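You operate a simulated robot arm through the tools that you are given. There is no shell and no other tool. Be economical: measure what you need, move in short steps, check, and stop when the job is done.

The job below is to be done with a simulated two-armed robot. You get a single attempt, and the scene is never put back.

Task
Top up the water bath, warm it and wash the green funnel in it.
Fine: dry, clean hands at the switches; all of the jug's water in; dial to 45; once the display shows READY dial to OFF, then dip while the water is warm; funnel on the steel tray, jug back; other funnel stays sticky; a teaspoon spilt at most, nothing dropped, broken or left on. Set down upright: clear jug. What is to be rubbed or washed off counts as gone when no trace of it is left.

The check looks at the end state, three seconds after you hand in, the way a careful person would. Anything else that was tipped, shoved, dropped, spilled or broken makes it a failure.

Robot
Two 7-joint arms with two-finger parallel grippers on one trunk, on a base that drives. Base frame: it is fixed to the floor where the robot stands at the start and does not move with it; the origin is under the middle of the robot, x ahead of it, y to its left, z up. Readings come in cm, rad, newtons and seconds.
The left shoulder is at the start at [5, 15.8, 115.8], the right one opposite. With the tool pointing down near the work surface each hand reaches from about 10 to 66 cm from the robot's upright axis, wherever it stands, measured 20 degrees to its own side. Places, roughly: dial of the water bath [50, -10, 90]; display of the water bath [50, -30, 90]; water bath [70, -20, 90]. Payload 3.91 kg a hand.
The TCP of each hand is the grasp point between the finger pads, 3 cm short of the fingertips. In the tool frame z runs along the fingers and y along their closing line. Largest opening 11 cm; finger width 2, thickness 1; the body of the gripper, 4.8 by 11.2 cm, starts 5.5 cm behind the TCP.
Orientation is that of the tool frame in the base frame, as a unit quaternion [w, x, y, z]. With the fingers straight down and closing along the base's y, the tool's x points along the base's -x, its y along +y and its z along -z.

Tools
- The arms move only by the tool step_arm. It takes "left_series", "right_series" or both (then of equal length, played together; a hand with none holds still); each is a list that holds one entry, the list of rows, each a list of 7 numbers: the turn, a rotation vector about the base's x, y, z in rad, then the shift along the base's x, y, z in cm, then the opening, from 0 (shut) to 1 (fully open). In form: [[[ax, ay, az, dx, dy, dz, jaw], ...]]. A call has 1 to 10 rows; each row shifts and turns the commanded pose from where the row before left it. A row lasts 0.2 s, in which the tool goes at most 5 cm and 0.15 rad; a call with a longer step from one row to the next is refused whole, and so is a gripper value outside its range. Where a pose cannot be reached the arm comes as near as it can. A force on the tool above 70 N (or 10 N above the force at the start of the call, whichever is more), or a blocked arm, ends the call early, and 0.2 s more pass. Each finger travels about 15.3 cm/s and halts on what it meets, pressing with about 38 N; the grip force reading is that of the motor and also rises with nothing between the fingers. The clock runs only during rows and for 0.2 s after the last one: add rows that do not move to give the fingers time. It gives the time, the measured TCP pose, the force on the tool (base axes), the opening and the grip force at its end, in the units of the frame above (readings bear some noise), with the torque about the TCP (base axes, N m) and any sound that the robot's microphone picked up, and new pictures: "show" is both (left out), scene, wrist or none (wrist: the cameras of the hands that moved).
- Cameras (640 x 400 px; columns grow to the right, rows downward): "scene" is now at [13.1, 1.28, 130.47]; the picture's right is [0.14, -0.99, 0.00], its down [-0.49, -0.07, -0.87] and it looks along [0.86, 0.12, -0.49] (base axes); focal length 214 px, centre (320, 200). "left" rides on the left gripper at [7.2, -1.7, -10.3] in its tool frame; the picture's right is [0.23, 0.97, 0.00], its down [-0.76, 0.18, -0.62] and it looks along [-0.61, 0.14, 0.78] (tool axes); focal length 222 px, centre (320, 200). "right" rides on the right gripper at [7.3, 1.7, -10.3] in its tool frame; the picture's right is [-0.23, 0.97, 0.00], its down [-0.76, -0.18, -0.62] and it looks along [-0.61, -0.14, 0.78] (tool axes); focal length 222 px, centre (320, 200).
- slide_trunk(by): slides the trunk up (or, below 0, down) by that many cm; the arms and the scene camera ride with it, the base frame stays. It gives what a move gives, with no picture.
- base_move(legs): drives the robot by 1 to 6 legs, each [ahead, turn to the left] in cm and rad, along the robot's own axes; the way and the turn of a leg run together, so that a leg with both is an arc; at most 150 cm and 3.142 rad a leg. The arms and the cameras ride along, it lands a little off, and it stops where it bumps. It gives what a move gives, and a new picture of the scene camera.
- aim_head(pan, tilt): turns the head with the scene camera to pan (to the left, within 1.396 rad either way) and tilt (down, from -0.506 to 1.204), counted from straight ahead of the robot. It gives what a move gives, and a new picture of the scene camera.
- locate(camera, pixels): there is no depth. For up to 12 entries [column, row, z] of the newest picture of that camera ("zoom" is the newest enlarged one), the place [x, y] in the base frame at which the ray of that pixel passes the height z, good to about 0.2 cm. The clock stands still meanwhile.
- close_up(camera, box): a new picture of the part [left, top, right, bottom] of that camera's present view, enlarged. The clock stands still meanwhile.
- sign_off(): hands the job in; it is judged then, once.

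Work in short steps. Measure before you move; look again where a grasp or a placing could have gone wrong, and mend it. You have 80 turns and 260 pictures in all, those below and enlarged ones among them. Open the grippers and draw the arms clear of the work before you hand the job in, unless the task says otherwise; then end with one line.

The tools are called after "Request:" as name(argument=value, ...) on one line, values as JSON. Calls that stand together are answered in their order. step_arm: Moves the arms, as the interface text tells. Its arguments: {"type":"object","properties":{"left_series":{"type":"array"},"right_series":{"type":"array"},"show":{"type":"string","enum":["both","scene","wrist","none"]}},"required":[]} The other tools are called the same way: slide_trunk (by) slides the trunk up or down; base_move (legs) drives the base; aim_head (pan, tilt) turns the head that bears the scene camera; locate (camera, pixels) gives the place at which the rays of pixels pass given heights; close_up (camera, box) takes an enlarged picture of a part of a camera's view; sign_off () hands the job in.

At the start:

```text
time_s: 0.0
left_ee_pos: [38.77, 22.59, 124.33]
left_tool_rot: [0.0, 0.0, 1.0, 0.0]
left_contact_force: [-0.3, -0.6, 0.1]
left_torque: [0.03, -0.04, 0.0]
left_finger_gap: 11.03
left_grasp_force: 0.0
right_ee_pos: [32.83, -9.27, 121.44]
right_tool_rot: [0.0, 0.0, 1.0, 0.001]
right_contact_force: [-0.3, -0.1, -0.1]
right_torque: [-0.01, 0.0, 0.02]
right_finger_gap: 10.99
right_grasp_force: 0.1
trunk travel left (down, up): [-40.0, 8.2]
robot x, y, heading: [0.21, 0.02, -0.002]
head pan, tilt: [0.136, 0.515]
```

scene: 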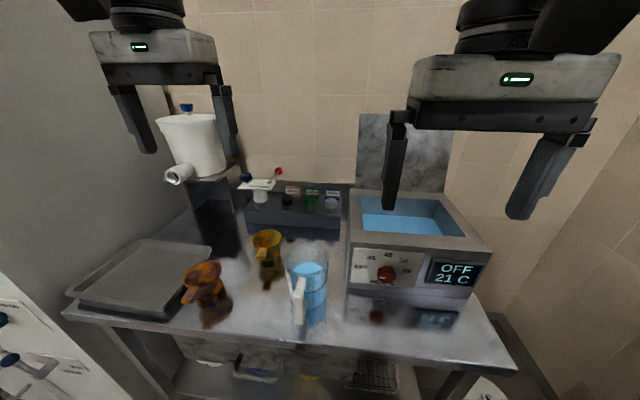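
right: 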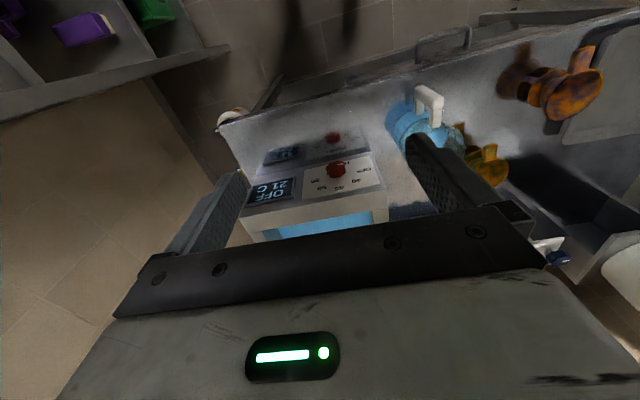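
left: 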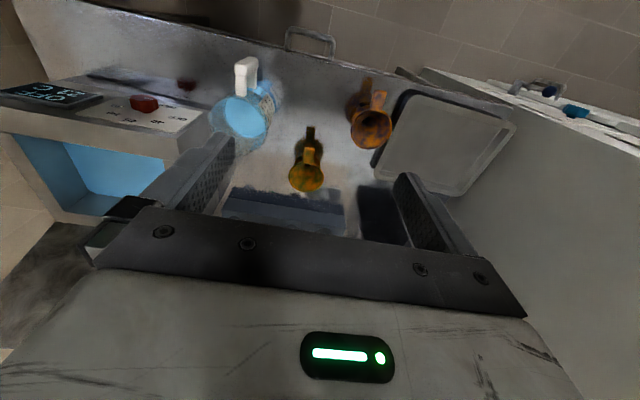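

The two funnels sit near (203,290) and (267,255), both coated brown, and the jug is near (308,290). I enlarge these areas to tell which funnel is green and to read the bath's panel.

Request:
close_up(camera="scene", box=[170, 210, 350, 340])

Request:
close_up(camera="scene", box=[330, 170, 510, 340])

Request:
close_up(camera="left", box=[200, 40, 420, 200])

Request:
close_up(camera="scene", box=[150, 90, 360, 230])

```text
3.08 times, centred on (260, 275) of scene
```

zoom: 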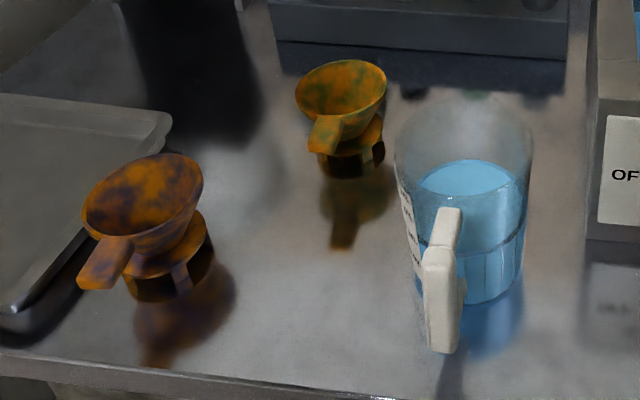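

```text
2.35 times, centred on (420, 255) of scene
```

zoom: 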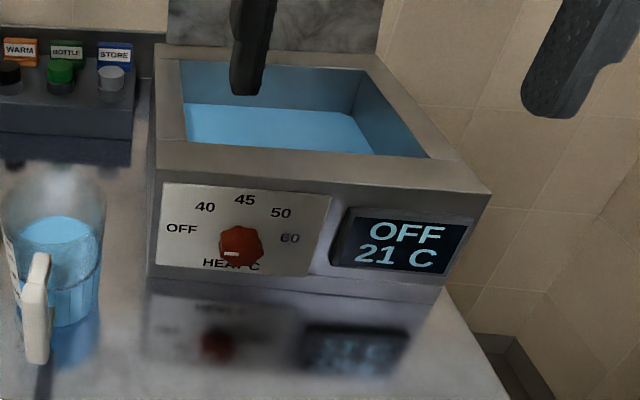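

```text
2.50 times, centred on (310, 120) of left
```

zoom: 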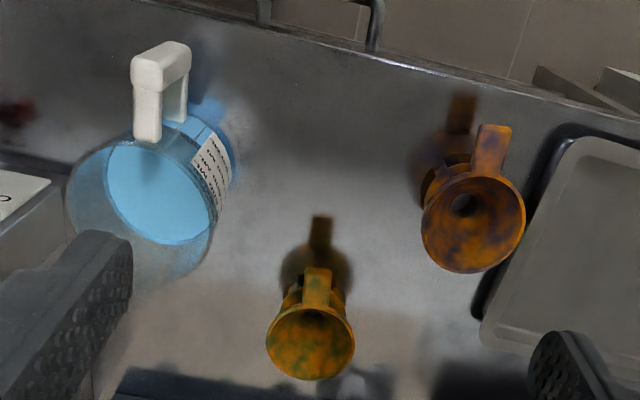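

```text
2.86 times, centred on (255, 160) of scene
```

zoom: 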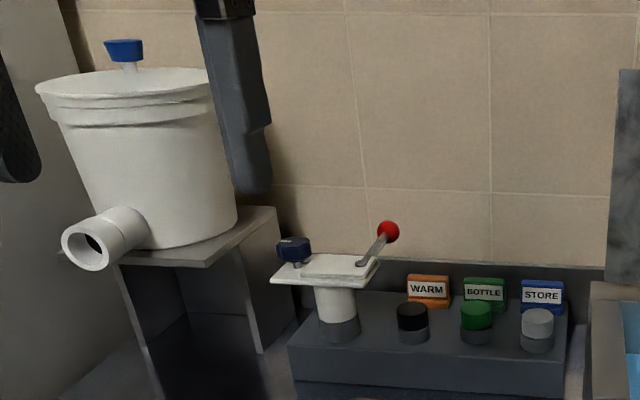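

The rear funnel (267,255) shows green through its coating and the front one shows purple, so the rear one is to be washed. I locate the key features at several heights from the scene and left cameras, to find the table height and positions.

Request:
locate(camera="scene", pixels=[[307, 310, 75], [307, 310, 80], [307, 310, 85], [387, 273, 90], [387, 273, 85], [455, 272, 90], [347, 292, 80], [350, 248, 95], [492, 248, 95], [270, 236, 90], [303, 338, 80], [517, 368, 80]])

Request:
locate(camera="left", pixels=[[248, 118, 80], [248, 118, 85], [248, 118, 90], [145, 104, 90], [307, 176, 85], [307, 176, 90], [307, 176, 95], [247, 70, 90], [247, 70, 95], [372, 130, 90], [400, 92, 80], [510, 125, 80]])

Request:
locate(camera="scene", pixels=[[267, 238, 85], [267, 238, 90], [267, 238, 95], [299, 282, 85], [299, 282, 90], [299, 282, 95], [66, 293, 80], [212, 248, 80], [144, 242, 80], [165, 312, 80], [203, 270, 90], [261, 255, 88]])

```text
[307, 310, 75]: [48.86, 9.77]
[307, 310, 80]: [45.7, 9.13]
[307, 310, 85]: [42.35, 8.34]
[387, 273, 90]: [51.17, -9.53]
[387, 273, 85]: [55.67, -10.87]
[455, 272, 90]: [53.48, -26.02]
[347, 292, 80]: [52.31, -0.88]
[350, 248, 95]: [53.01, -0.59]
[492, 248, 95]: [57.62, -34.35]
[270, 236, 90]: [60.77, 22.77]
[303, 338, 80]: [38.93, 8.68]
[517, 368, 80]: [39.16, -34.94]
```

```text
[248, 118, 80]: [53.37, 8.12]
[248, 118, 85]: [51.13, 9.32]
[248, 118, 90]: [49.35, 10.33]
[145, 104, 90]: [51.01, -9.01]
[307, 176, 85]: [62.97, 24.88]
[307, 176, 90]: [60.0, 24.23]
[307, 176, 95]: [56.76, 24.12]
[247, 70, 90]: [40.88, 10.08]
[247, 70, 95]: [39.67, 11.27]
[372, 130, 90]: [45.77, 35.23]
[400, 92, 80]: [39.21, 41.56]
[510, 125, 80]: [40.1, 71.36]
```

```text
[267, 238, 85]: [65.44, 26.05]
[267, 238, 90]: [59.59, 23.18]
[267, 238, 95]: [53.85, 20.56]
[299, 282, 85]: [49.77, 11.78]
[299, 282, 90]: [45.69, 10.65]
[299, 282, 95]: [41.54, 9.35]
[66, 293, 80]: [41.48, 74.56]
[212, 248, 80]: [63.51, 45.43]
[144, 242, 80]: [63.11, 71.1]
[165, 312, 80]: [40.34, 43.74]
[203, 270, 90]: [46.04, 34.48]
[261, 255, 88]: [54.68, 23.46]
```

Table height is about 80 cm, with the dial at about (51,-9.3,90), the green funnel rim at about (59.6,23.4,90) and the jug handle at about (41,10). I'll grip the jug handle with the left hand held horizontal and keep the right hand dry for the dial. First I back up a little and lower the trunk to make room.

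Request:
base_move(legs=[[-12, 0]])

Request:
slide_trunk(by=-10)

Request:
step_arm(left_series=[[[0, -0.15, 0, 0, 0, 0, 1], [0, -0.15, 0, 0, 0, 0, 1], [0, -0.15, 0, 0, 0, 0, 1], [0, -0.15, 0, 0, 0, 0, 1], [0, -0.15, 0, 0, -1, 0, 1], [0, -0.15, 0, 0, -1, 0, 1], [0, -0.15, 0, 0, -1, -1, 1], [0, -0.15, 0, 0, -1, -1, 1], [0, -0.15, 0, 0, -1, -1, 1], [0, -0.15, 0, 0, -1, -1, 1]]])

```text
time_s: 1.2
left_ee_pos: [26.71, 22.51, 124.35]
left_tool_rot: [0.001, -0.001, 1.0, 0.001]
left_contact_force: [-0.7, 0.1, 0.6]
left_torque: [0.04, -0.06, 0.01]
left_finger_gap: 11.02
left_grasp_force: 0.1
right_ee_pos: [20.76, -9.2, 121.42]
right_tool_rot: [0.001, -0.001, 1.0, 0.0]
right_contact_force: [0.0, -0.3, -0.3]
right_torque: [0.0, 0.01, -0.04]
right_finger_gap: 10.99
right_grasp_force: 0.1
trunk travel left (down, up): [-40.0, 8.2]
robot x, y, heading: [-12.2, -0.26, -0.002]
head pan, tilt: [0.136, 0.515]
```

scene: 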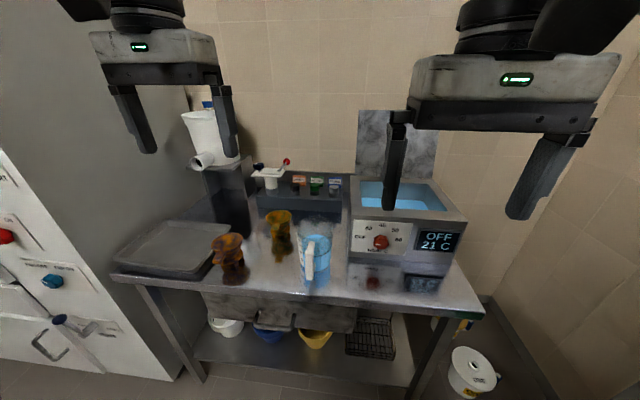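

```text
time_s: 2.6
left_ee_pos: [26.61, 22.53, 114.23]
left_tool_rot: [0.0, -0.001, 1.0, -0.001]
left_contact_force: [0.5, 0.3, 0.1]
left_torque: [0.0, 0.05, -0.02]
left_finger_gap: 10.98
left_grasp_force: 0.1
right_ee_pos: [20.83, -9.06, 111.56]
right_tool_rot: [0.0, 0.0, 1.0, 0.001]
right_contact_force: [0.1, -0.7, -0.2]
right_torque: [0.0, -0.01, 0.02]
right_finger_gap: 11.01
right_grasp_force: 0.1
trunk travel left (down, up): [-30.0, 18.2]
robot x, y, heading: [-12.16, 0.02, -0.002]
head pan, tilt: [0.136, 0.515]
```

```text
time_s: 4.8
left_ee_pos: [31.08, 15.24, 112.82]
left_tool_rot: [0.682, -0.001, 0.732, -0.001]
left_contact_force: [-0.1, 0.0, 1.0]
left_torque: [0.02, 0.0, 0.01]
left_finger_gap: 11.0
left_grasp_force: 0.1
left hand out of reach, approached as far as the arm can: row 8, 9, 10
right_ee_pos: [20.92, -9.1, 111.42]
right_tool_rot: [0.0, 0.001, 1.0, 0.0]
right_contact_force: [-1.4, 0.0, -0.3]
right_torque: [0.0, 0.03, -0.01]
right_finger_gap: 11.0
right_grasp_force: 0.0
trunk travel left (down, up): [-30.0, 18.2]
robot x, y, heading: [-11.89, 0.14, -0.003]
head pan, tilt: [0.136, 0.515]
```

scene: 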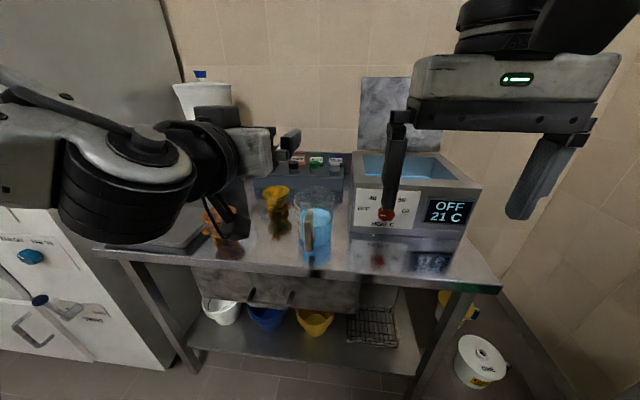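
left: 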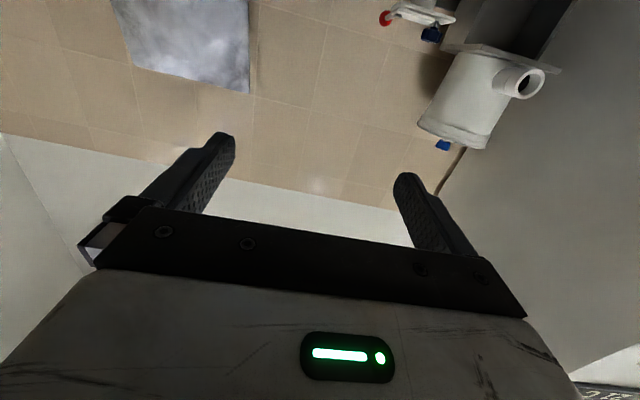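

The left hand is now horizontal at (31,15,113). I enlarge the jug at (313,230) to measure its handle and rim.

Request:
close_up(camera="scene", box=[260, 170, 360, 270])

Request:
locate(camera="zoom", pixels=[[320, 200, 90], [320, 200, 80], [280, 150, 97]])

```text
4.00 times, centred on (310, 220) of scene
```

zoom: 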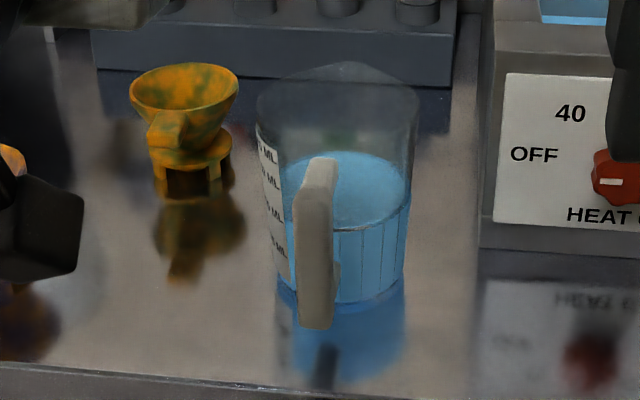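

```text
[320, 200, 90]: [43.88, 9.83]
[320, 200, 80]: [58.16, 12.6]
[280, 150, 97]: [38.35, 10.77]
```

Request:
locate(camera="zoom", pixels=[[340, 304, 80], [280, 280, 80], [404, 272, 80], [257, 105, 97], [420, 105, 97], [350, 63, 97], [257, 105, 94], [420, 105, 94], [318, 158, 94], [316, 320, 83], [178, 195, 80], [183, 66, 90]])

Request:
locate(camera="zoom", pixels=[[318, 160, 92], [318, 160, 90], [316, 328, 82], [316, 328, 84], [350, 63, 94], [350, 63, 91], [185, 100, 90], [168, 135, 88], [237, 90, 90], [131, 90, 90]])

```text
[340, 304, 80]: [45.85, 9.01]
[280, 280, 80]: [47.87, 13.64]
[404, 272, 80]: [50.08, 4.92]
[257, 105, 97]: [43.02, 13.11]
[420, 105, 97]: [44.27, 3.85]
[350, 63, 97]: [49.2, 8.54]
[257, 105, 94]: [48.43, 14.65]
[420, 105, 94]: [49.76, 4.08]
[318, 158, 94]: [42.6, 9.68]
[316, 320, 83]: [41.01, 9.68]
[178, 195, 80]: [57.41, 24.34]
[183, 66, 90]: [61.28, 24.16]
```

```text
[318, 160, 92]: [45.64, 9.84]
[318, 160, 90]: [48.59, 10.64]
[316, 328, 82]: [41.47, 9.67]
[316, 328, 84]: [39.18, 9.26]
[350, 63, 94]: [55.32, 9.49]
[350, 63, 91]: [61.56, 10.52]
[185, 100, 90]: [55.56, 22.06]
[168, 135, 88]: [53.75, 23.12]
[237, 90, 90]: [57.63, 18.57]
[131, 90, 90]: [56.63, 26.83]
```

The jug axis is at about (50,9.3) with its rim at about z 94, and the handle bar is at x≈41–43, y≈9.7. I lower the left hand to in front of the handle.

Request:
step_arm(left_series=[[[0, -0.035, 0, 0, -1, -4, 1], [0, -0.035, 0, 0, -1, -4, 1], [0, 0, 0, 0, -1, -4, 1], [0, 0, 0, 0, -1, -4, 1], [0, 0, 0, 0.5, -1, -4, 1], [0, 0, 0, 0.5, -0.5, -4, 1], [0, 0, 0, 0, 0, 0, 1]]])

```text
time_s: 6.4
left_ee_pos: [33.74, 16.64, 94.76]
left_tool_rot: [0.707, 0.0, 0.707, 0.0]
left_contact_force: [0.2, -0.6, 1.0]
left_torque: [-0.01, 0.01, 0.02]
left_finger_gap: 11.0
left_grasp_force: 0.1
left hand out of reach, approached as far as the arm can: row 1, 3, 4, 5, 6
right_ee_pos: [20.81, -9.13, 111.49]
right_tool_rot: [0.0, 0.0, 1.0, 0.001]
right_contact_force: [-0.2, 0.0, 0.0]
right_torque: [-0.01, 0.03, -0.02]
right_finger_gap: 11.0
right_grasp_force: 0.2
trunk travel left (down, up): [-30.0, 18.2]
robot x, y, heading: [-11.86, 0.09, -0.002]
head pan, tilt: [0.136, 0.515]
```

scene: 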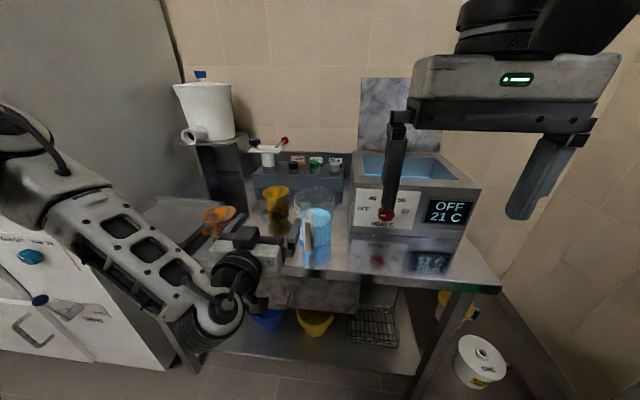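
left: 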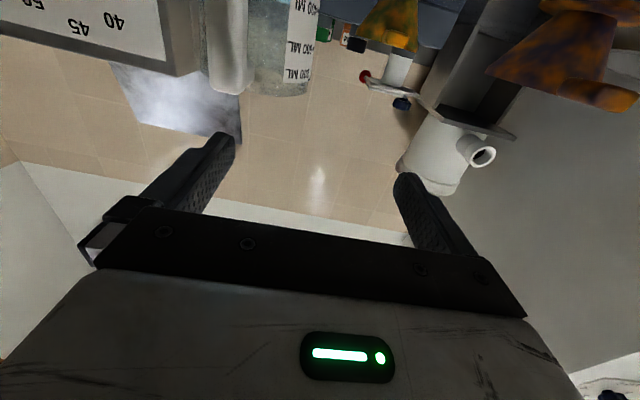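

The hand is at its inner reach limit (33.7,16.6,94.8). I back the base up a further 10 cm to unfold the arm, then approach.

Request:
base_move(legs=[[-10, 0]])

Request:
step_arm(left_series=[[[0, 0, 0, 2, -2, -1, 1], [0, 0, 0, 2, -2, -1, 1], [0, 0, 0, 2, -1.5, -2, 1], [0, 0, 0, 2, -1.4, -2, 1], [0, 0, 0, 1, 0, 0, 1], [0, 0, 0, 0, 0, 0, 1]]])

```text
time_s: 7.5
left_ee_pos: [23.87, 16.53, 94.83]
left_tool_rot: [0.707, -0.001, 0.707, 0.0]
left_contact_force: [0.5, 0.0, 0.6]
left_torque: [-0.01, 0.01, -0.03]
left_finger_gap: 10.99
left_grasp_force: 0.1
right_ee_pos: [10.97, -9.21, 111.51]
right_tool_rot: [0.0, 0.002, 1.0, 0.001]
right_contact_force: [0.1, -0.5, -0.4]
right_torque: [-0.02, 0.01, 0.03]
right_finger_gap: 10.98
right_grasp_force: 0.2
trunk travel left (down, up): [-30.0, 18.2]
robot x, y, heading: [-21.9, 0.22, -0.002]
head pan, tilt: [0.136, 0.515]
```

scene: 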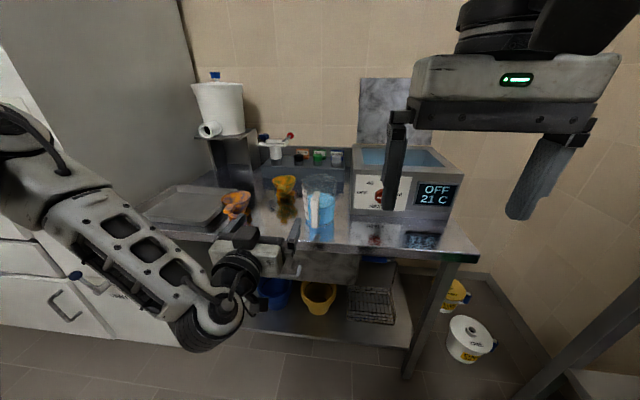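

```text
time_s: 8.9
left_ee_pos: [32.01, 16.86, 95.25]
left_tool_rot: [0.706, 0.0, 0.708, -0.001]
left_contact_force: [0.0, 0.4, 0.2]
left_torque: [0.02, -0.03, 0.0]
left_finger_gap: 11.0
left_grasp_force: 0.1
left hand out of reach, approached as far as the arm can: row 1, 2, 3, 4
right_ee_pos: [11.05, -9.16, 111.46]
right_tool_rot: [0.0, 0.001, 1.0, 0.001]
right_contact_force: [-1.1, 0.5, -0.3]
right_torque: [-0.01, 0.0, 0.0]
right_finger_gap: 11.02
right_grasp_force: 0.1
trunk travel left (down, up): [-30.0, 18.2]
robot x, y, heading: [-21.82, -0.13, -0.002]
head pan, tilt: [0.136, 0.515]
```

scene: 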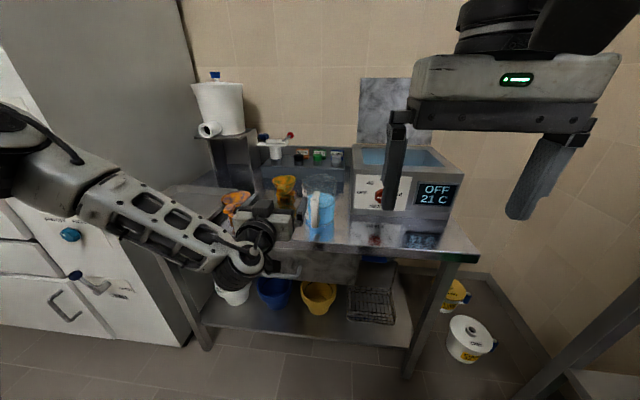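
left: 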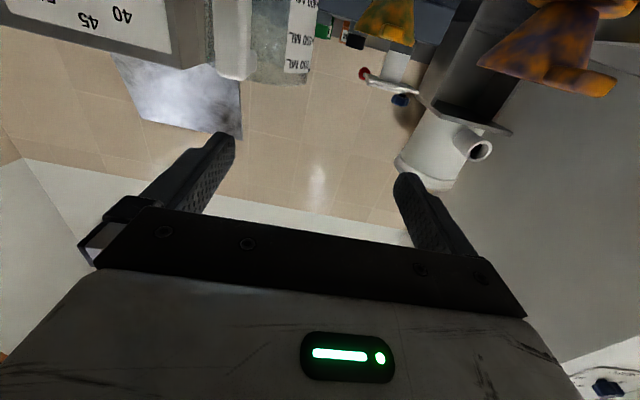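

The arm refuses to go inward and down, probably a wrist limit. I turn the base right by 0.25 rad so the target lies on the left hand's own side, and try again.

Request:
base_move(legs=[[-3, -0.25]])

Request:
step_arm(left_series=[[[0, 0, 0.1, 0, 1, -1, 1], [0, 0, 0.1, 0, 1, -1, 1], [0, 0, 0.05, 0, 1, -2, 1], [0, 0, 0, 0, 1, -2, 1], [0, 0, 0, 0, 1, -1, 1], [0, 0, 0, 0, 0, 0, 1]]])

```text
time_s: 10.2
left_ee_pos: [31.56, 3.19, 95.15]
left_tool_rot: [0.701, 0.088, 0.702, -0.089]
left_contact_force: [-0.5, -0.4, -0.6]
left_torque: [-0.02, 0.03, 0.03]
left_finger_gap: 11.0
left_grasp_force: 0.0
right_ee_pos: [4.8, -16.78, 111.51]
right_tool_rot: [0.001, 0.126, 0.992, 0.001]
right_contact_force: [-0.4, -0.1, -0.4]
right_torque: [-0.02, 0.02, -0.01]
right_finger_gap: 11.03
right_grasp_force: 0.0
trunk travel left (down, up): [-30.0, 18.2]
robot x, y, heading: [-24.6, 0.11, -0.248]
head pan, tilt: [0.136, 0.515]
```

scene: 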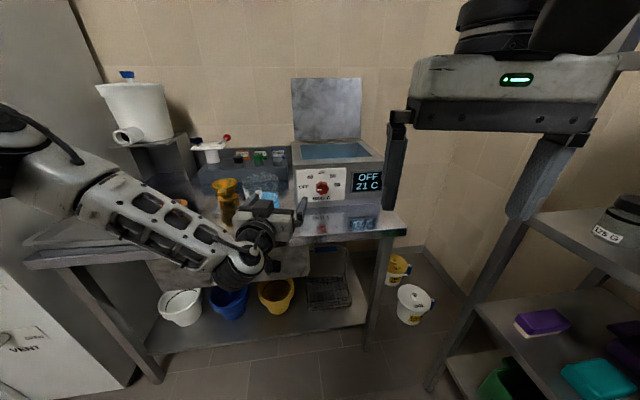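

```text
time_s: 11.6
left_ee_pos: [31.5, 11.53, 91.78]
left_tool_rot: [0.706, 0.001, 0.708, -0.002]
left_contact_force: [-0.5, -0.2, -0.7]
left_torque: [-0.01, -0.03, -0.01]
left_finger_gap: 11.02
left_grasp_force: 0.0
left hand out of reach, approached as far as the arm can: row 1, 2, 3, 4
right_ee_pos: [4.79, -16.67, 111.55]
right_tool_rot: [-0.001, 0.126, 0.992, 0.001]
right_contact_force: [-0.4, 0.5, -0.2]
right_torque: [0.04, -0.02, 0.03]
right_finger_gap: 10.98
right_grasp_force: 0.1
trunk travel left (down, up): [-30.0, 18.2]
robot x, y, heading: [-24.96, 0.38, -0.247]
head pan, tilt: [0.136, 0.515]
```

scene: 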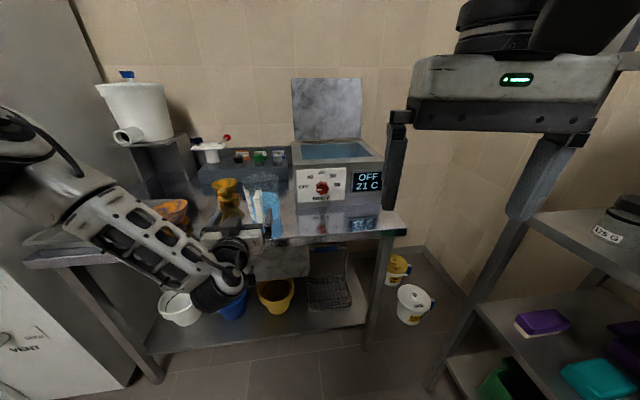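
left: 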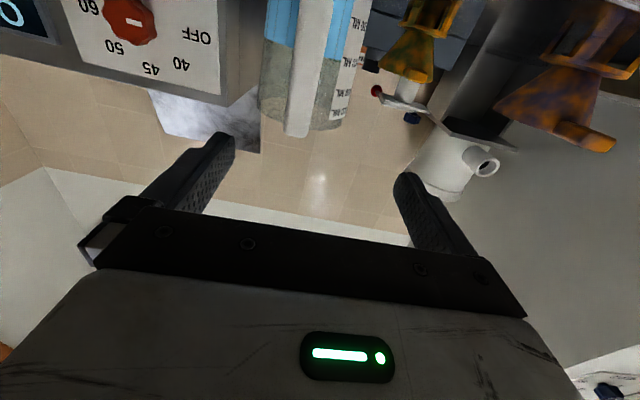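

Now at (31.5,11.5,91.8). I use the trunk for the last 3 cm down, then align y with the handle (9.7).

Request:
slide_trunk(by=-3.5)

Request:
step_arm(left_series=[[[0, 0, 0, 1, -0.6, 0, 1], [0, 0, 0, 1, -0.6, 0, 1], [0, 0, 0, 1, -0.6, 0, 1], [0, 0, 0, 0, 0, 0, 1]]])

Request:
aim_head(pan=0.4, tilt=0.6)

Request:
close_up(camera="scene", box=[250, 110, 410, 210])

```text
time_s: 12.4
left_ee_pos: [31.53, 11.66, 88.19]
left_tool_rot: [0.707, 0.002, 0.707, -0.002]
left_contact_force: [-0.2, -0.3, -0.1]
left_torque: [0.01, -0.02, -0.02]
left_finger_gap: 11.01
left_grasp_force: 0.1
right_ee_pos: [4.72, -16.74, 107.96]
right_tool_rot: [0.0, 0.126, 0.992, 0.001]
right_contact_force: [0.5, -0.7, -0.1]
right_torque: [0.04, -0.02, -0.01]
right_finger_gap: 10.99
right_grasp_force: 0.2
trunk travel left (down, up): [-26.5, 21.7]
robot x, y, heading: [-24.97, 0.22, -0.251]
head pan, tilt: [0.136, 0.515]
```

```text
time_s: 13.4
left_ee_pos: [34.38, 10.57, 89.36]
left_tool_rot: [0.705, 0.003, 0.709, -0.003]
left_contact_force: [0.9, -0.7, -0.9]
left_torque: [-0.01, -0.02, 0.0]
left_finger_gap: 10.99
left_grasp_force: 0.1
left hand out of reach, approached as far as the arm can: row 1, 2, 3
right_ee_pos: [4.85, -16.87, 108.05]
right_tool_rot: [0.0, 0.127, 0.992, 0.001]
right_contact_force: [-0.3, 0.3, 0.5]
right_torque: [0.0, -0.02, 0.0]
right_finger_gap: 11.02
right_grasp_force: 0.1
trunk travel left (down, up): [-26.5, 21.7]
robot x, y, heading: [-24.89, 0.34, -0.252]
head pan, tilt: [0.136, 0.515]
```

scene: 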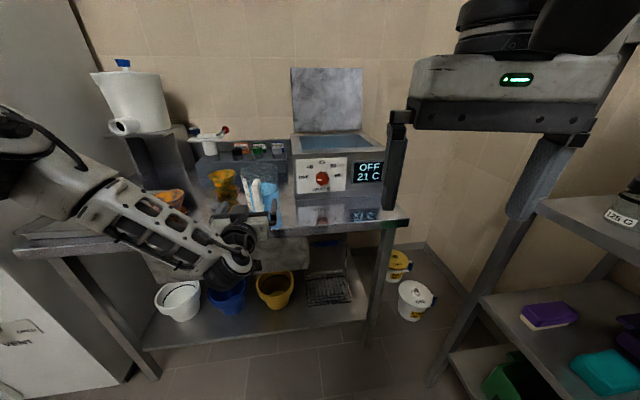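
left: 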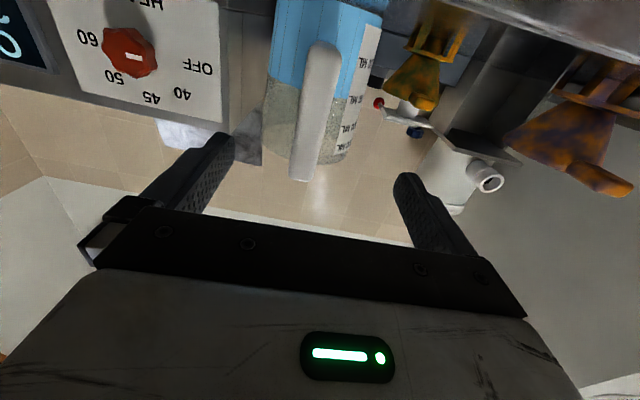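

```text
time_s: 14.2
left_ee_pos: [34.48, 10.4, 89.2]
left_tool_rot: [0.706, 0.001, 0.709, -0.001]
left_contact_force: [-0.7, -0.3, -0.6]
left_torque: [0.01, 0.0, -0.01]
left_finger_gap: 11.0
left_grasp_force: 0.1
right_ee_pos: [4.74, -16.69, 108.08]
right_tool_rot: [0.001, 0.126, 0.992, 0.001]
right_contact_force: [-1.0, 0.1, 0.5]
right_torque: [0.01, -0.01, 0.02]
right_finger_gap: 10.97
right_grasp_force: 0.1
trunk travel left (down, up): [-26.5, 21.7]
robot x, y, heading: [-24.44, 0.6, -0.249]
head pan, tilt: [0.4, 0.6]
```

scene: 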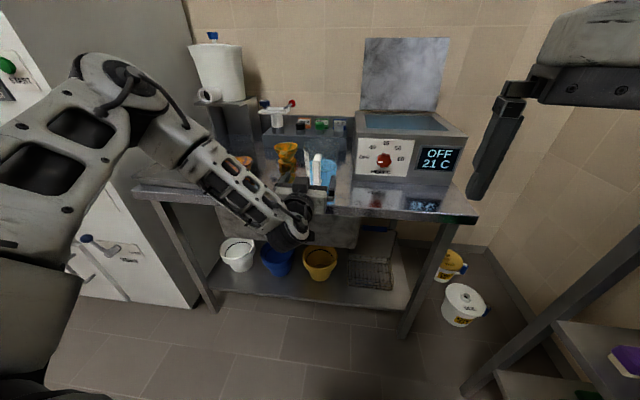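

```text
4.00 times, centred on (330, 160) of scene
```

zoom: 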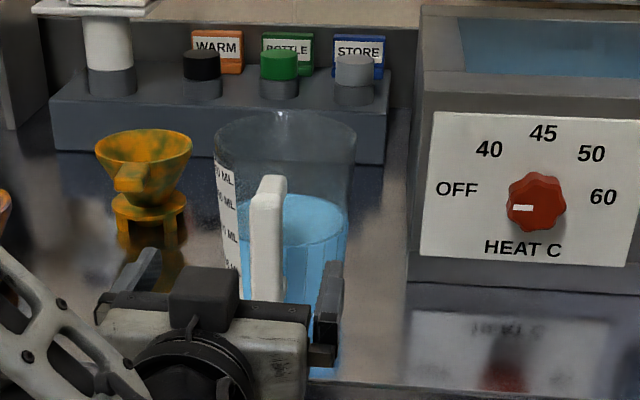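

The handle (wrist pixel ~(320,110)) works out at y≈9.75 with its top at z≈93, so I need -0.7 in y and about +7 in x. I advance in small steps.

Request:
step_arm(left_series=[[[0, 0, 0, 1, -0.35, 0, 1], [0, 0, 0, 1, -0.35, -0.3, 1], [0, 0, 0, 1, 0, -0.3, 1], [0, 0, 0, 1, 0, -0.3, 1], [0, 0, 0, 1, 0, 0, 1], [0, 0, 0, 1, 0, 0, 1], [0, 0, 0, 0, 0, 0, 1]]])

Request:
close_up(camera="scene", box=[250, 110, 410, 210])

```text
time_s: 15.8
left_ee_pos: [39.99, 11.37, 89.91]
left_tool_rot: [0.705, 0.002, 0.709, -0.003]
left_contact_force: [-0.9, -0.8, 0.1]
left_torque: [0.01, -0.01, 0.03]
left_finger_gap: 11.01
left_grasp_force: 0.0
left hand out of reach, approached as far as the arm can: row 1, 2, 3, 4, 6
right_ee_pos: [4.76, -16.73, 108.1]
right_tool_rot: [0.0, 0.127, 0.992, 0.001]
right_contact_force: [0.2, -0.7, -0.6]
right_torque: [0.06, 0.01, 0.0]
right_finger_gap: 11.02
right_grasp_force: 0.0
trunk travel left (down, up): [-26.5, 21.7]
robot x, y, heading: [-24.91, 0.19, -0.246]
head pan, tilt: [0.4, 0.6]
```

scene: 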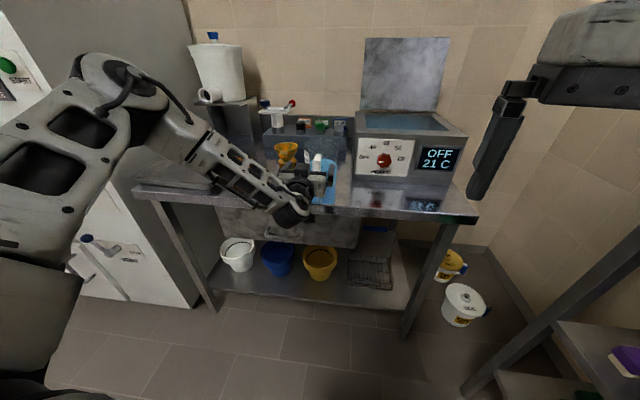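
left: 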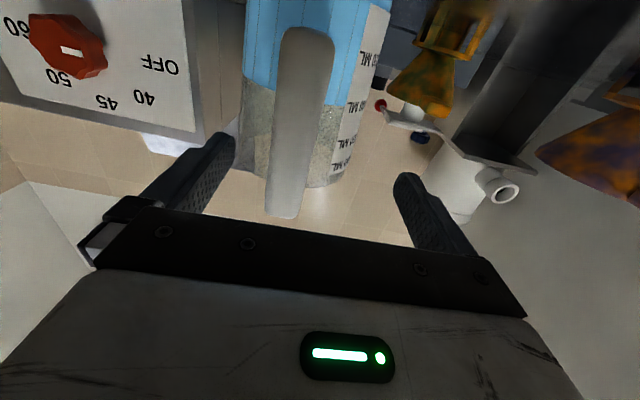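

```text
4.00 times, centred on (330, 160) of scene
```

zoom: 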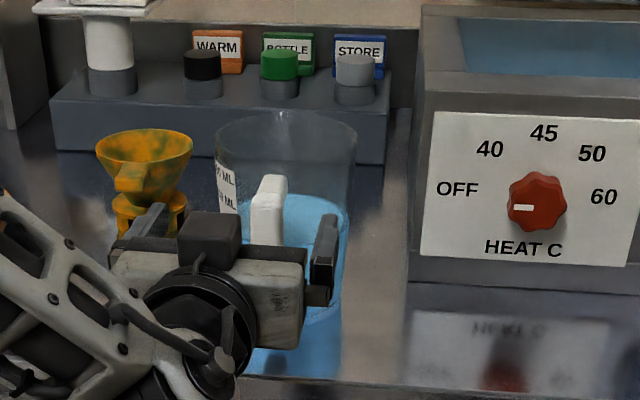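

The handle is between the fingers but 1.6 cm off centre (hand y 11.4). I test whether a slight yaw to the right frees the -y motion.

Request:
step_arm(left_series=[[[0, 0, -0.06, 0, -0.5, 0, 1], [0, 0, -0.06, 0, -0.5, 0, 1], [0, 0, 0, 0, -0.5, 0, 1], [0, 0, 0, 0, 0, 0, 1]]], show="wrist")

```text
time_s: 16.8
left_ee_pos: [40.02, 9.93, 89.89]
left_tool_rot: [0.704, 0.043, 0.707, -0.044]
left_contact_force: [-0.4, 0.4, 0.3]
left_torque: [0.0, 0.0, 0.02]
left_finger_gap: 11.0
left_grasp_force: 0.1
right_ee_pos: [4.78, -16.69, 107.97]
right_tool_rot: [0.0, 0.127, 0.992, 0.001]
right_contact_force: [0.2, -0.1, 0.5]
right_torque: [-0.05, 0.0, -0.02]
right_finger_gap: 11.01
right_grasp_force: 0.1
trunk travel left (down, up): [-26.5, 21.7]
robot x, y, heading: [-24.78, 0.63, -0.25]
head pan, tilt: [0.4, 0.6]
```

left: 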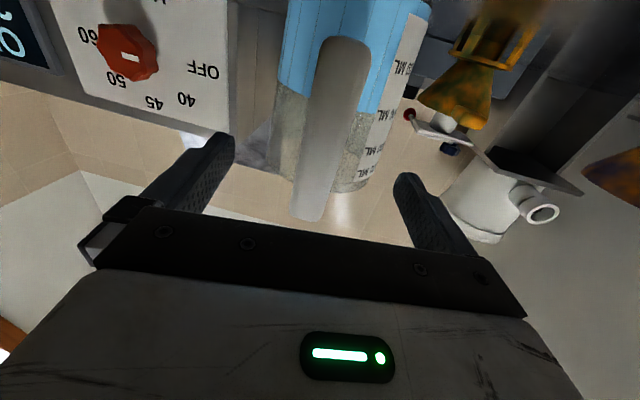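

Yaw freed it: now at (40.0,9.9,89.9), nearly centred on the handle. I go forward 2 cm with a slight drop, then close gently.

Request:
step_arm(left_series=[[[0, 0, 0, 0.8, -0.1, -0.5, 1], [0, 0, 0, 0.8, -0.1, -0.5, 1], [0, 0, 0, 0.4, 0, -0.3, 1], [0, 0, 0, 0, 0, 0, 0.6], [0, 0, 0, 0, 0, 0, 0.4], [0, 0, 0, 0, 0, 0, 0.3]]])

Request:
close_up(camera="scene", box=[250, 110, 410, 210])

```text
time_s: 18.1
left_ee_pos: [41.66, 10.47, 89.6]
left_tool_rot: [0.704, 0.044, 0.707, -0.044]
left_contact_force: [-0.6, 0.2, 0.2]
left_torque: [-0.01, -0.02, 0.0]
left_finger_gap: 3.27
left_grasp_force: 0.1
left hand out of reach, approached as far as the arm can: row 2, 3
right_ee_pos: [4.75, -16.67, 107.9]
right_tool_rot: [0.0, 0.127, 0.992, 0.001]
right_contact_force: [0.3, -0.7, 0.3]
right_torque: [0.01, 0.0, 0.0]
right_finger_gap: 11.0
right_grasp_force: 0.0
trunk travel left (down, up): [-26.5, 21.7]
robot x, y, heading: [-24.7, 0.47, -0.248]
head pan, tilt: [0.4, 0.6]
```

scene: 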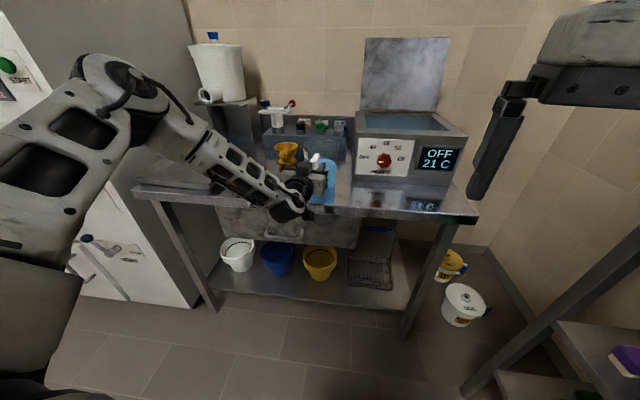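
left: 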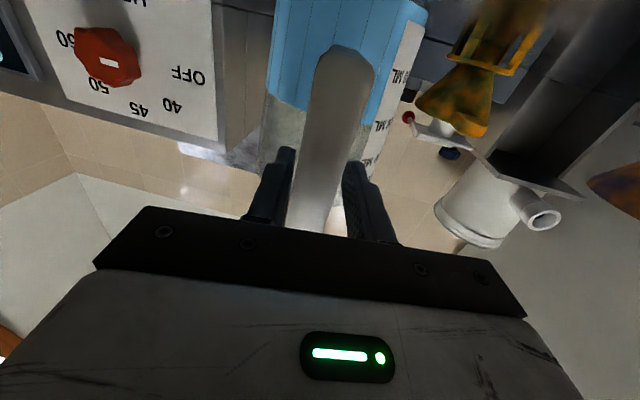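

```text
4.00 times, centred on (330, 160) of scene
```

zoom: 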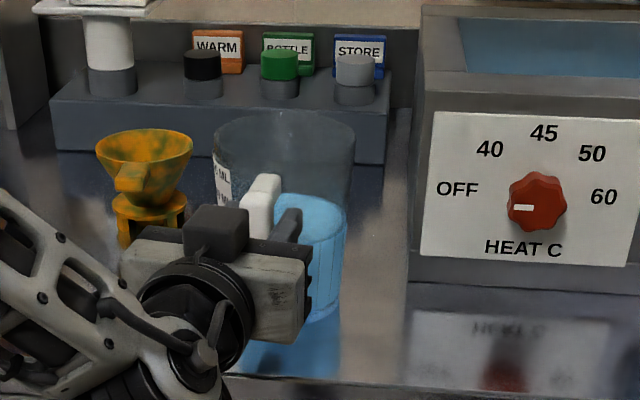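

The fingers straddle the handle (gap 3.3 cm) with the handle roughly centred between them in the wrist view. I close fully and check the grip.

Request:
step_arm(left_series=[[[0, 0, 0, 0, 0, 0, 0.22], [0, 0, 0, 0, 0, 0, 0.1], [0, 0, 0, 0, 0, 0, 0], [0, 0, 0, 0, 0, 0, 0]]], show="wrist")

```text
time_s: 19.1
left_ee_pos: [41.59, 10.55, 89.6]
left_tool_rot: [0.705, 0.043, 0.707, -0.044]
left_contact_force: [0.2, -0.2, -0.2]
left_torque: [0.06, 0.05, 0.05]
left_finger_gap: 2.09
left_grasp_force: 38.6
right_ee_pos: [4.63, -16.78, 107.99]
right_tool_rot: [0.0, 0.126, 0.992, 0.001]
right_contact_force: [-0.5, 0.1, 0.6]
right_torque: [-0.03, -0.02, 0.0]
right_finger_gap: 11.02
right_grasp_force: 0.1
trunk travel left (down, up): [-26.5, 21.7]
robot x, y, heading: [-25.16, 0.55, -0.25]
head pan, tilt: [0.4, 0.6]
```

left: 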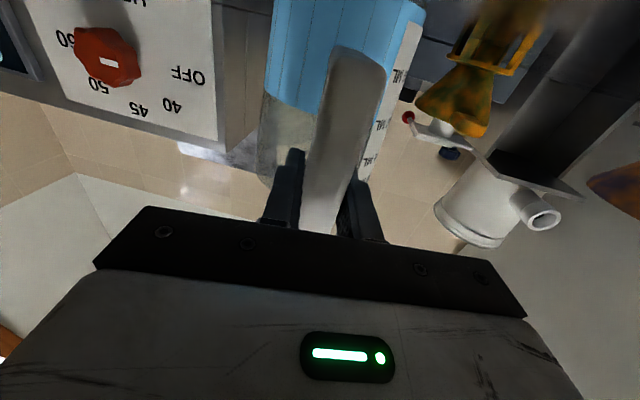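

Firmly gripped (2.1 cm, 38.6 N). I lift the jug straight up with the trunk and check it visually.

Request:
slide_trunk(by=4)

Request:
close_up(camera="scene", box=[230, 100, 390, 220])

Request:
close_up(camera="left", box=[160, 0, 480, 200])

```text
time_s: 20.0
left_ee_pos: [41.61, 10.44, 93.65]
left_tool_rot: [0.704, 0.044, 0.707, -0.045]
left_contact_force: [0.0, -0.6, -0.4]
left_torque: [0.0, 0.09, 0.01]
left_finger_gap: 2.11
left_grasp_force: 38.2
right_ee_pos: [4.75, -16.72, 111.97]
right_tool_rot: [0.0, 0.127, 0.992, 0.0]
right_contact_force: [0.2, -0.2, 0.2]
right_torque: [0.0, 0.0, -0.01]
right_finger_gap: 11.0
right_grasp_force: 0.0
trunk travel left (down, up): [-30.5, 17.7]
robot x, y, heading: [-24.78, 0.54, -0.244]
head pan, tilt: [0.4, 0.6]
```

```text
3.33 times, centred on (310, 160) of scene
```

zoom: 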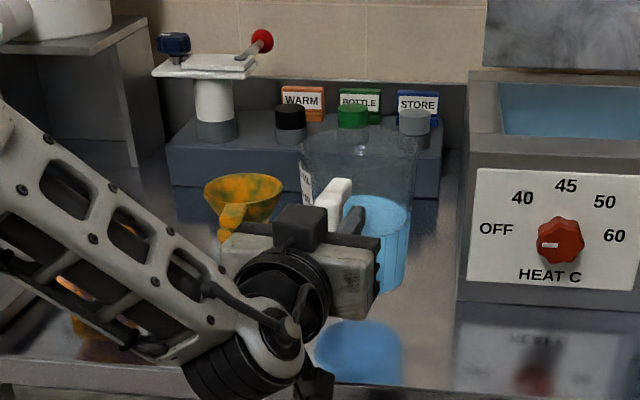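

```text
2.00 times, centred on (320, 100) of left
```

zoom: 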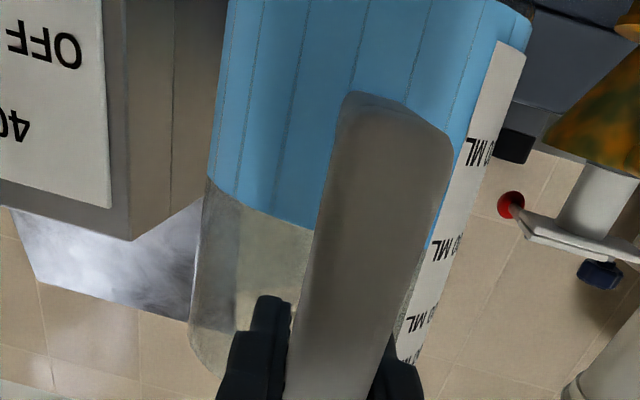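

The jug is off the table and upright. I lift the remaining height and turn right.

Request:
slide_trunk(by=17.5)

Request:
base_move(legs=[[0, -0.15], [0, -0.15]])

Request:
aim_head(pan=0.25, tilt=0.7)

```text
time_s: 21.9
left_ee_pos: [41.65, 10.49, 111.1]
left_tool_rot: [0.704, 0.043, 0.708, -0.044]
left_contact_force: [-1.0, -1.1, -1.7]
left_torque: [0.04, 0.09, -0.01]
left_finger_gap: 2.12
left_grasp_force: 38.1
right_ee_pos: [4.8, -16.81, 129.46]
right_tool_rot: [0.0, 0.125, 0.992, 0.001]
right_contact_force: [-0.4, 0.3, 0.6]
right_torque: [0.04, 0.0, -0.03]
right_finger_gap: 11.02
right_grasp_force: 0.1
trunk travel left (down, up): [-48.0, 0.2]
robot x, y, heading: [-24.81, 0.34, -0.25]
head pan, tilt: [0.4, 0.6]
```

```text
time_s: 23.6
left_ee_pos: [41.62, -9.59, 111.08]
left_tool_rot: [0.69, 0.15, 0.692, -0.15]
left_contact_force: [-1.1, 0.5, -1.4]
left_torque: [0.03, 0.04, 0.0]
left_finger_gap: 2.12
left_grasp_force: 38.2
right_ee_pos: [-1.69, -24.79, 129.47]
right_tool_rot: [0.0, 0.273, 0.962, 0.0]
right_contact_force: [0.6, 0.4, -0.5]
right_torque: [0.04, -0.02, -0.01]
right_finger_gap: 10.98
right_grasp_force: 0.1
trunk travel left (down, up): [-48.0, 0.2]
robot x, y, heading: [-24.88, 0.01, -0.549]
head pan, tilt: [0.4, 0.6]
```

scene: 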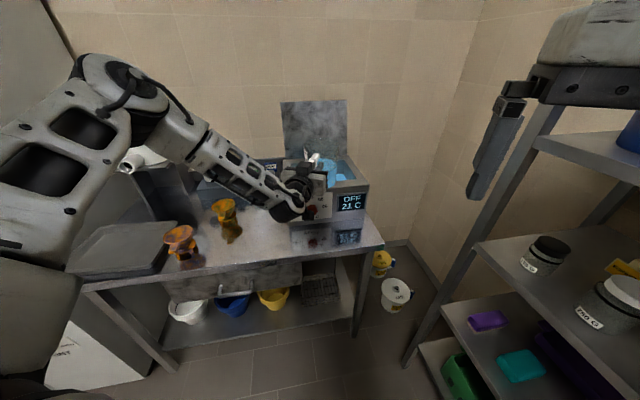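

```text
time_s: 24.3
left_ee_pos: [41.64, -9.56, 111.11]
left_tool_rot: [0.689, 0.149, 0.694, -0.149]
left_contact_force: [0.3, -0.2, -1.1]
left_torque: [0.0, 0.05, 0.02]
left_finger_gap: 2.09
left_grasp_force: 37.9
right_ee_pos: [-1.63, -24.71, 129.49]
right_tool_rot: [0.0, 0.273, 0.962, 0.001]
right_contact_force: [0.2, -0.7, -0.1]
right_torque: [0.0, 0.01, -0.01]
right_finger_gap: 11.01
right_grasp_force: 0.0
trunk travel left (down, up): [-48.0, 0.2]
robot x, y, heading: [-24.75, 0.11, -0.553]
head pan, tilt: [0.25, 0.7]
```

scene: 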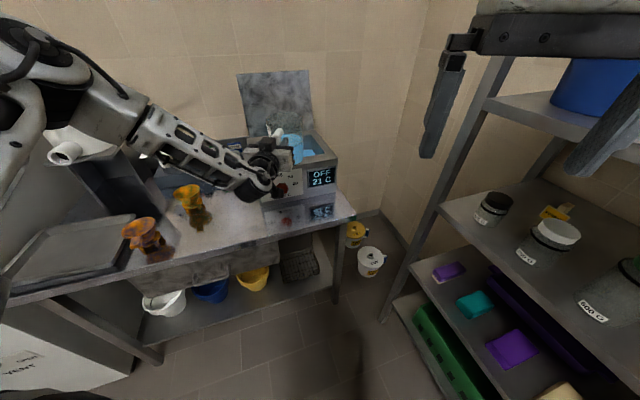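

The jug clears the bath (bottom ~z 101 against rim ~z 95). I drive ahead along the new heading to bring it over the bath and look again.

Request:
base_move(legs=[[16, 0]])

Request:
close_up(camera="scene", box=[200, 80, 380, 240])

Request:
close_up(camera="right", box=[0, 0, 640, 400])

```text
time_s: 25.7
left_ee_pos: [55.33, -18.14, 111.06]
left_tool_rot: [0.689, 0.15, 0.693, -0.15]
left_contact_force: [-0.2, 0.3, -1.4]
left_torque: [-0.01, 0.02, 0.01]
left_finger_gap: 2.11
left_grasp_force: 38.5
right_ee_pos: [12.04, -33.21, 129.38]
right_tool_rot: [0.0, 0.275, 0.962, 0.001]
right_contact_force: [0.4, 0.8, -0.1]
right_torque: [-0.02, 0.02, 0.02]
right_finger_gap: 11.0
right_grasp_force: 0.0
trunk travel left (down, up): [-48.0, 0.2]
robot x, y, heading: [-11.59, -8.08, -0.554]
head pan, tilt: [0.25, 0.7]
```

scene: 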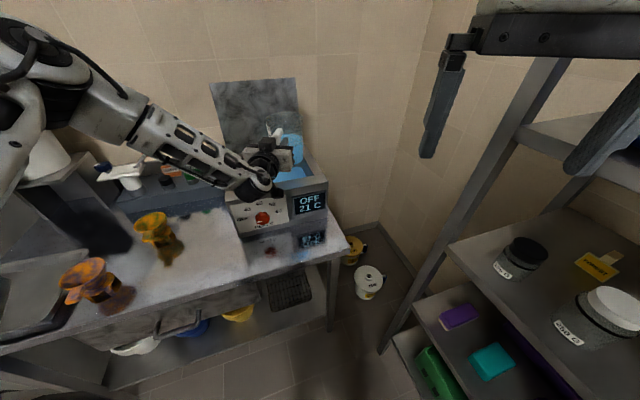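

```text
2.50 times, centred on (290, 160) of scene
```

zoom: 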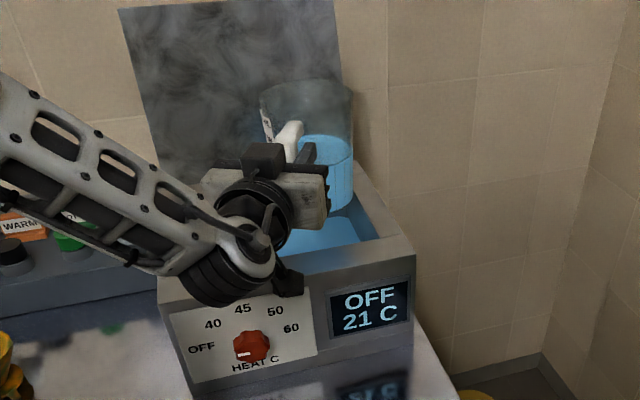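

```text
1.00 times, centred on (320, 200) of right (not enlarged: the box is as wide or as high as the picture)
```

zoom: 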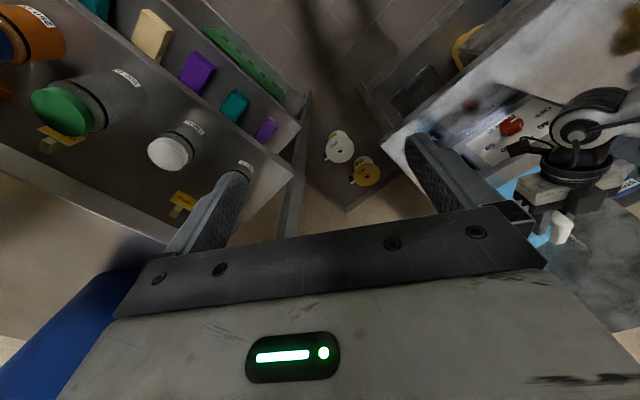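

Request:
locate(camera="scene", pixels=[[226, 202, 95], [327, 179, 95], [314, 175, 95], [305, 146, 95], [268, 181, 95], [279, 180, 93], [290, 179, 95]])

```text
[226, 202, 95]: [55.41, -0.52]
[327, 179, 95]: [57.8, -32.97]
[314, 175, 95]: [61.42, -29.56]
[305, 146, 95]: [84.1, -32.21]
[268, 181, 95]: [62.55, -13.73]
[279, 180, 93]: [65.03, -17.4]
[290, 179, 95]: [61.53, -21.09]
```

The bath front runs from about (54.5,-0.5) to (57.7,-33.5), so it is yawed about 0.1 rad; the opening starts near x 60 with its right inner wall near y -29.6. I raise and shift the jug left by arm, then drive 11 cm closer so it can be tipped over the middle of the bath.

Request:
step_arm(left_series=[[[0, 0, 0, 0, 0.8, 1, 0], [0, 0, 0, 0, 1, 1, 0], [0, 0, 0, 0, 1, 1, 0], [0, 0, 0, 0, 1, 1, 0], [0, 0, 0, 0, 1, 0.5, 0], [0, 0, 0, 0, 1, 0, 0], [0, 0, 0, 0, 0.8, 0, 0], [0, 0, 0, 0, 0, 0, 0]]], show="none")

Request:
base_move(legs=[[11, 0]])

Request:
close_up(camera="scene", box=[160, 40, 380, 240])

```text
time_s: 27.5
left_ee_pos: [55.22, -11.49, 115.58]
left_tool_rot: [0.69, 0.15, 0.692, -0.15]
left_contact_force: [0.2, 0.6, -1.4]
left_torque: [0.0, 0.02, -0.02]
left_finger_gap: 2.1
left_grasp_force: 38.3
right_ee_pos: [11.96, -33.29, 129.55]
right_tool_rot: [0.001, 0.274, 0.962, 0.001]
right_contact_force: [0.8, -0.6, 0.2]
right_torque: [0.0, -0.01, 0.0]
right_finger_gap: 11.01
right_grasp_force: 0.1
trunk travel left (down, up): [-48.0, 0.2]
robot x, y, heading: [-10.86, -8.18, -0.553]
head pan, tilt: [0.25, 0.7]
```

```text
time_s: 28.7
left_ee_pos: [64.52, -17.14, 115.66]
left_tool_rot: [0.689, 0.15, 0.693, -0.15]
left_contact_force: [0.2, 0.3, -1.6]
left_torque: [0.05, 0.05, 0.01]
left_finger_gap: 2.13
left_grasp_force: 37.5
right_ee_pos: [21.43, -38.96, 129.36]
right_tool_rot: [0.0, 0.274, 0.962, 0.0]
right_contact_force: [-0.2, -0.1, 0.0]
right_torque: [0.01, 0.05, -0.01]
right_finger_gap: 11.0
right_grasp_force: 0.1
trunk travel left (down, up): [-48.0, 0.2]
robot x, y, heading: [-2.04, -14.0, -0.551]
head pan, tilt: [0.25, 0.7]
```

scene: 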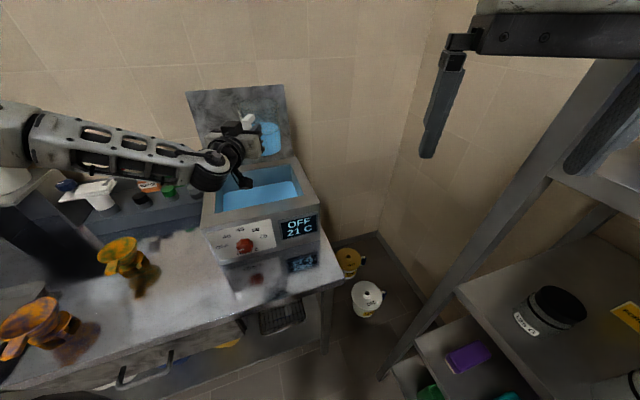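

```text
2.00 times, centred on (270, 140) of scene
```

zoom: 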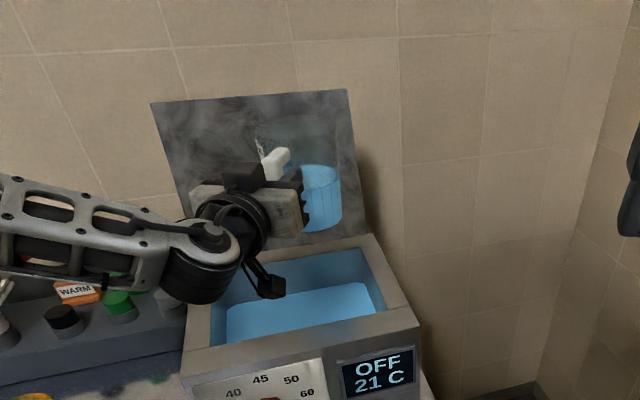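

Request:
locate(camera="zoom", pixels=[[212, 344, 95], [388, 312, 95], [368, 248, 95], [183, 377, 95], [418, 325, 95], [375, 235, 95], [300, 310, 91]])

```text
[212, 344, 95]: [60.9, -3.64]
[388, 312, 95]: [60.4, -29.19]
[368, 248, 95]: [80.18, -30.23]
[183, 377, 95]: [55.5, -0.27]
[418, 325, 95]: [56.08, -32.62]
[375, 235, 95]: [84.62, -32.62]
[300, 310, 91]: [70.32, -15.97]
```

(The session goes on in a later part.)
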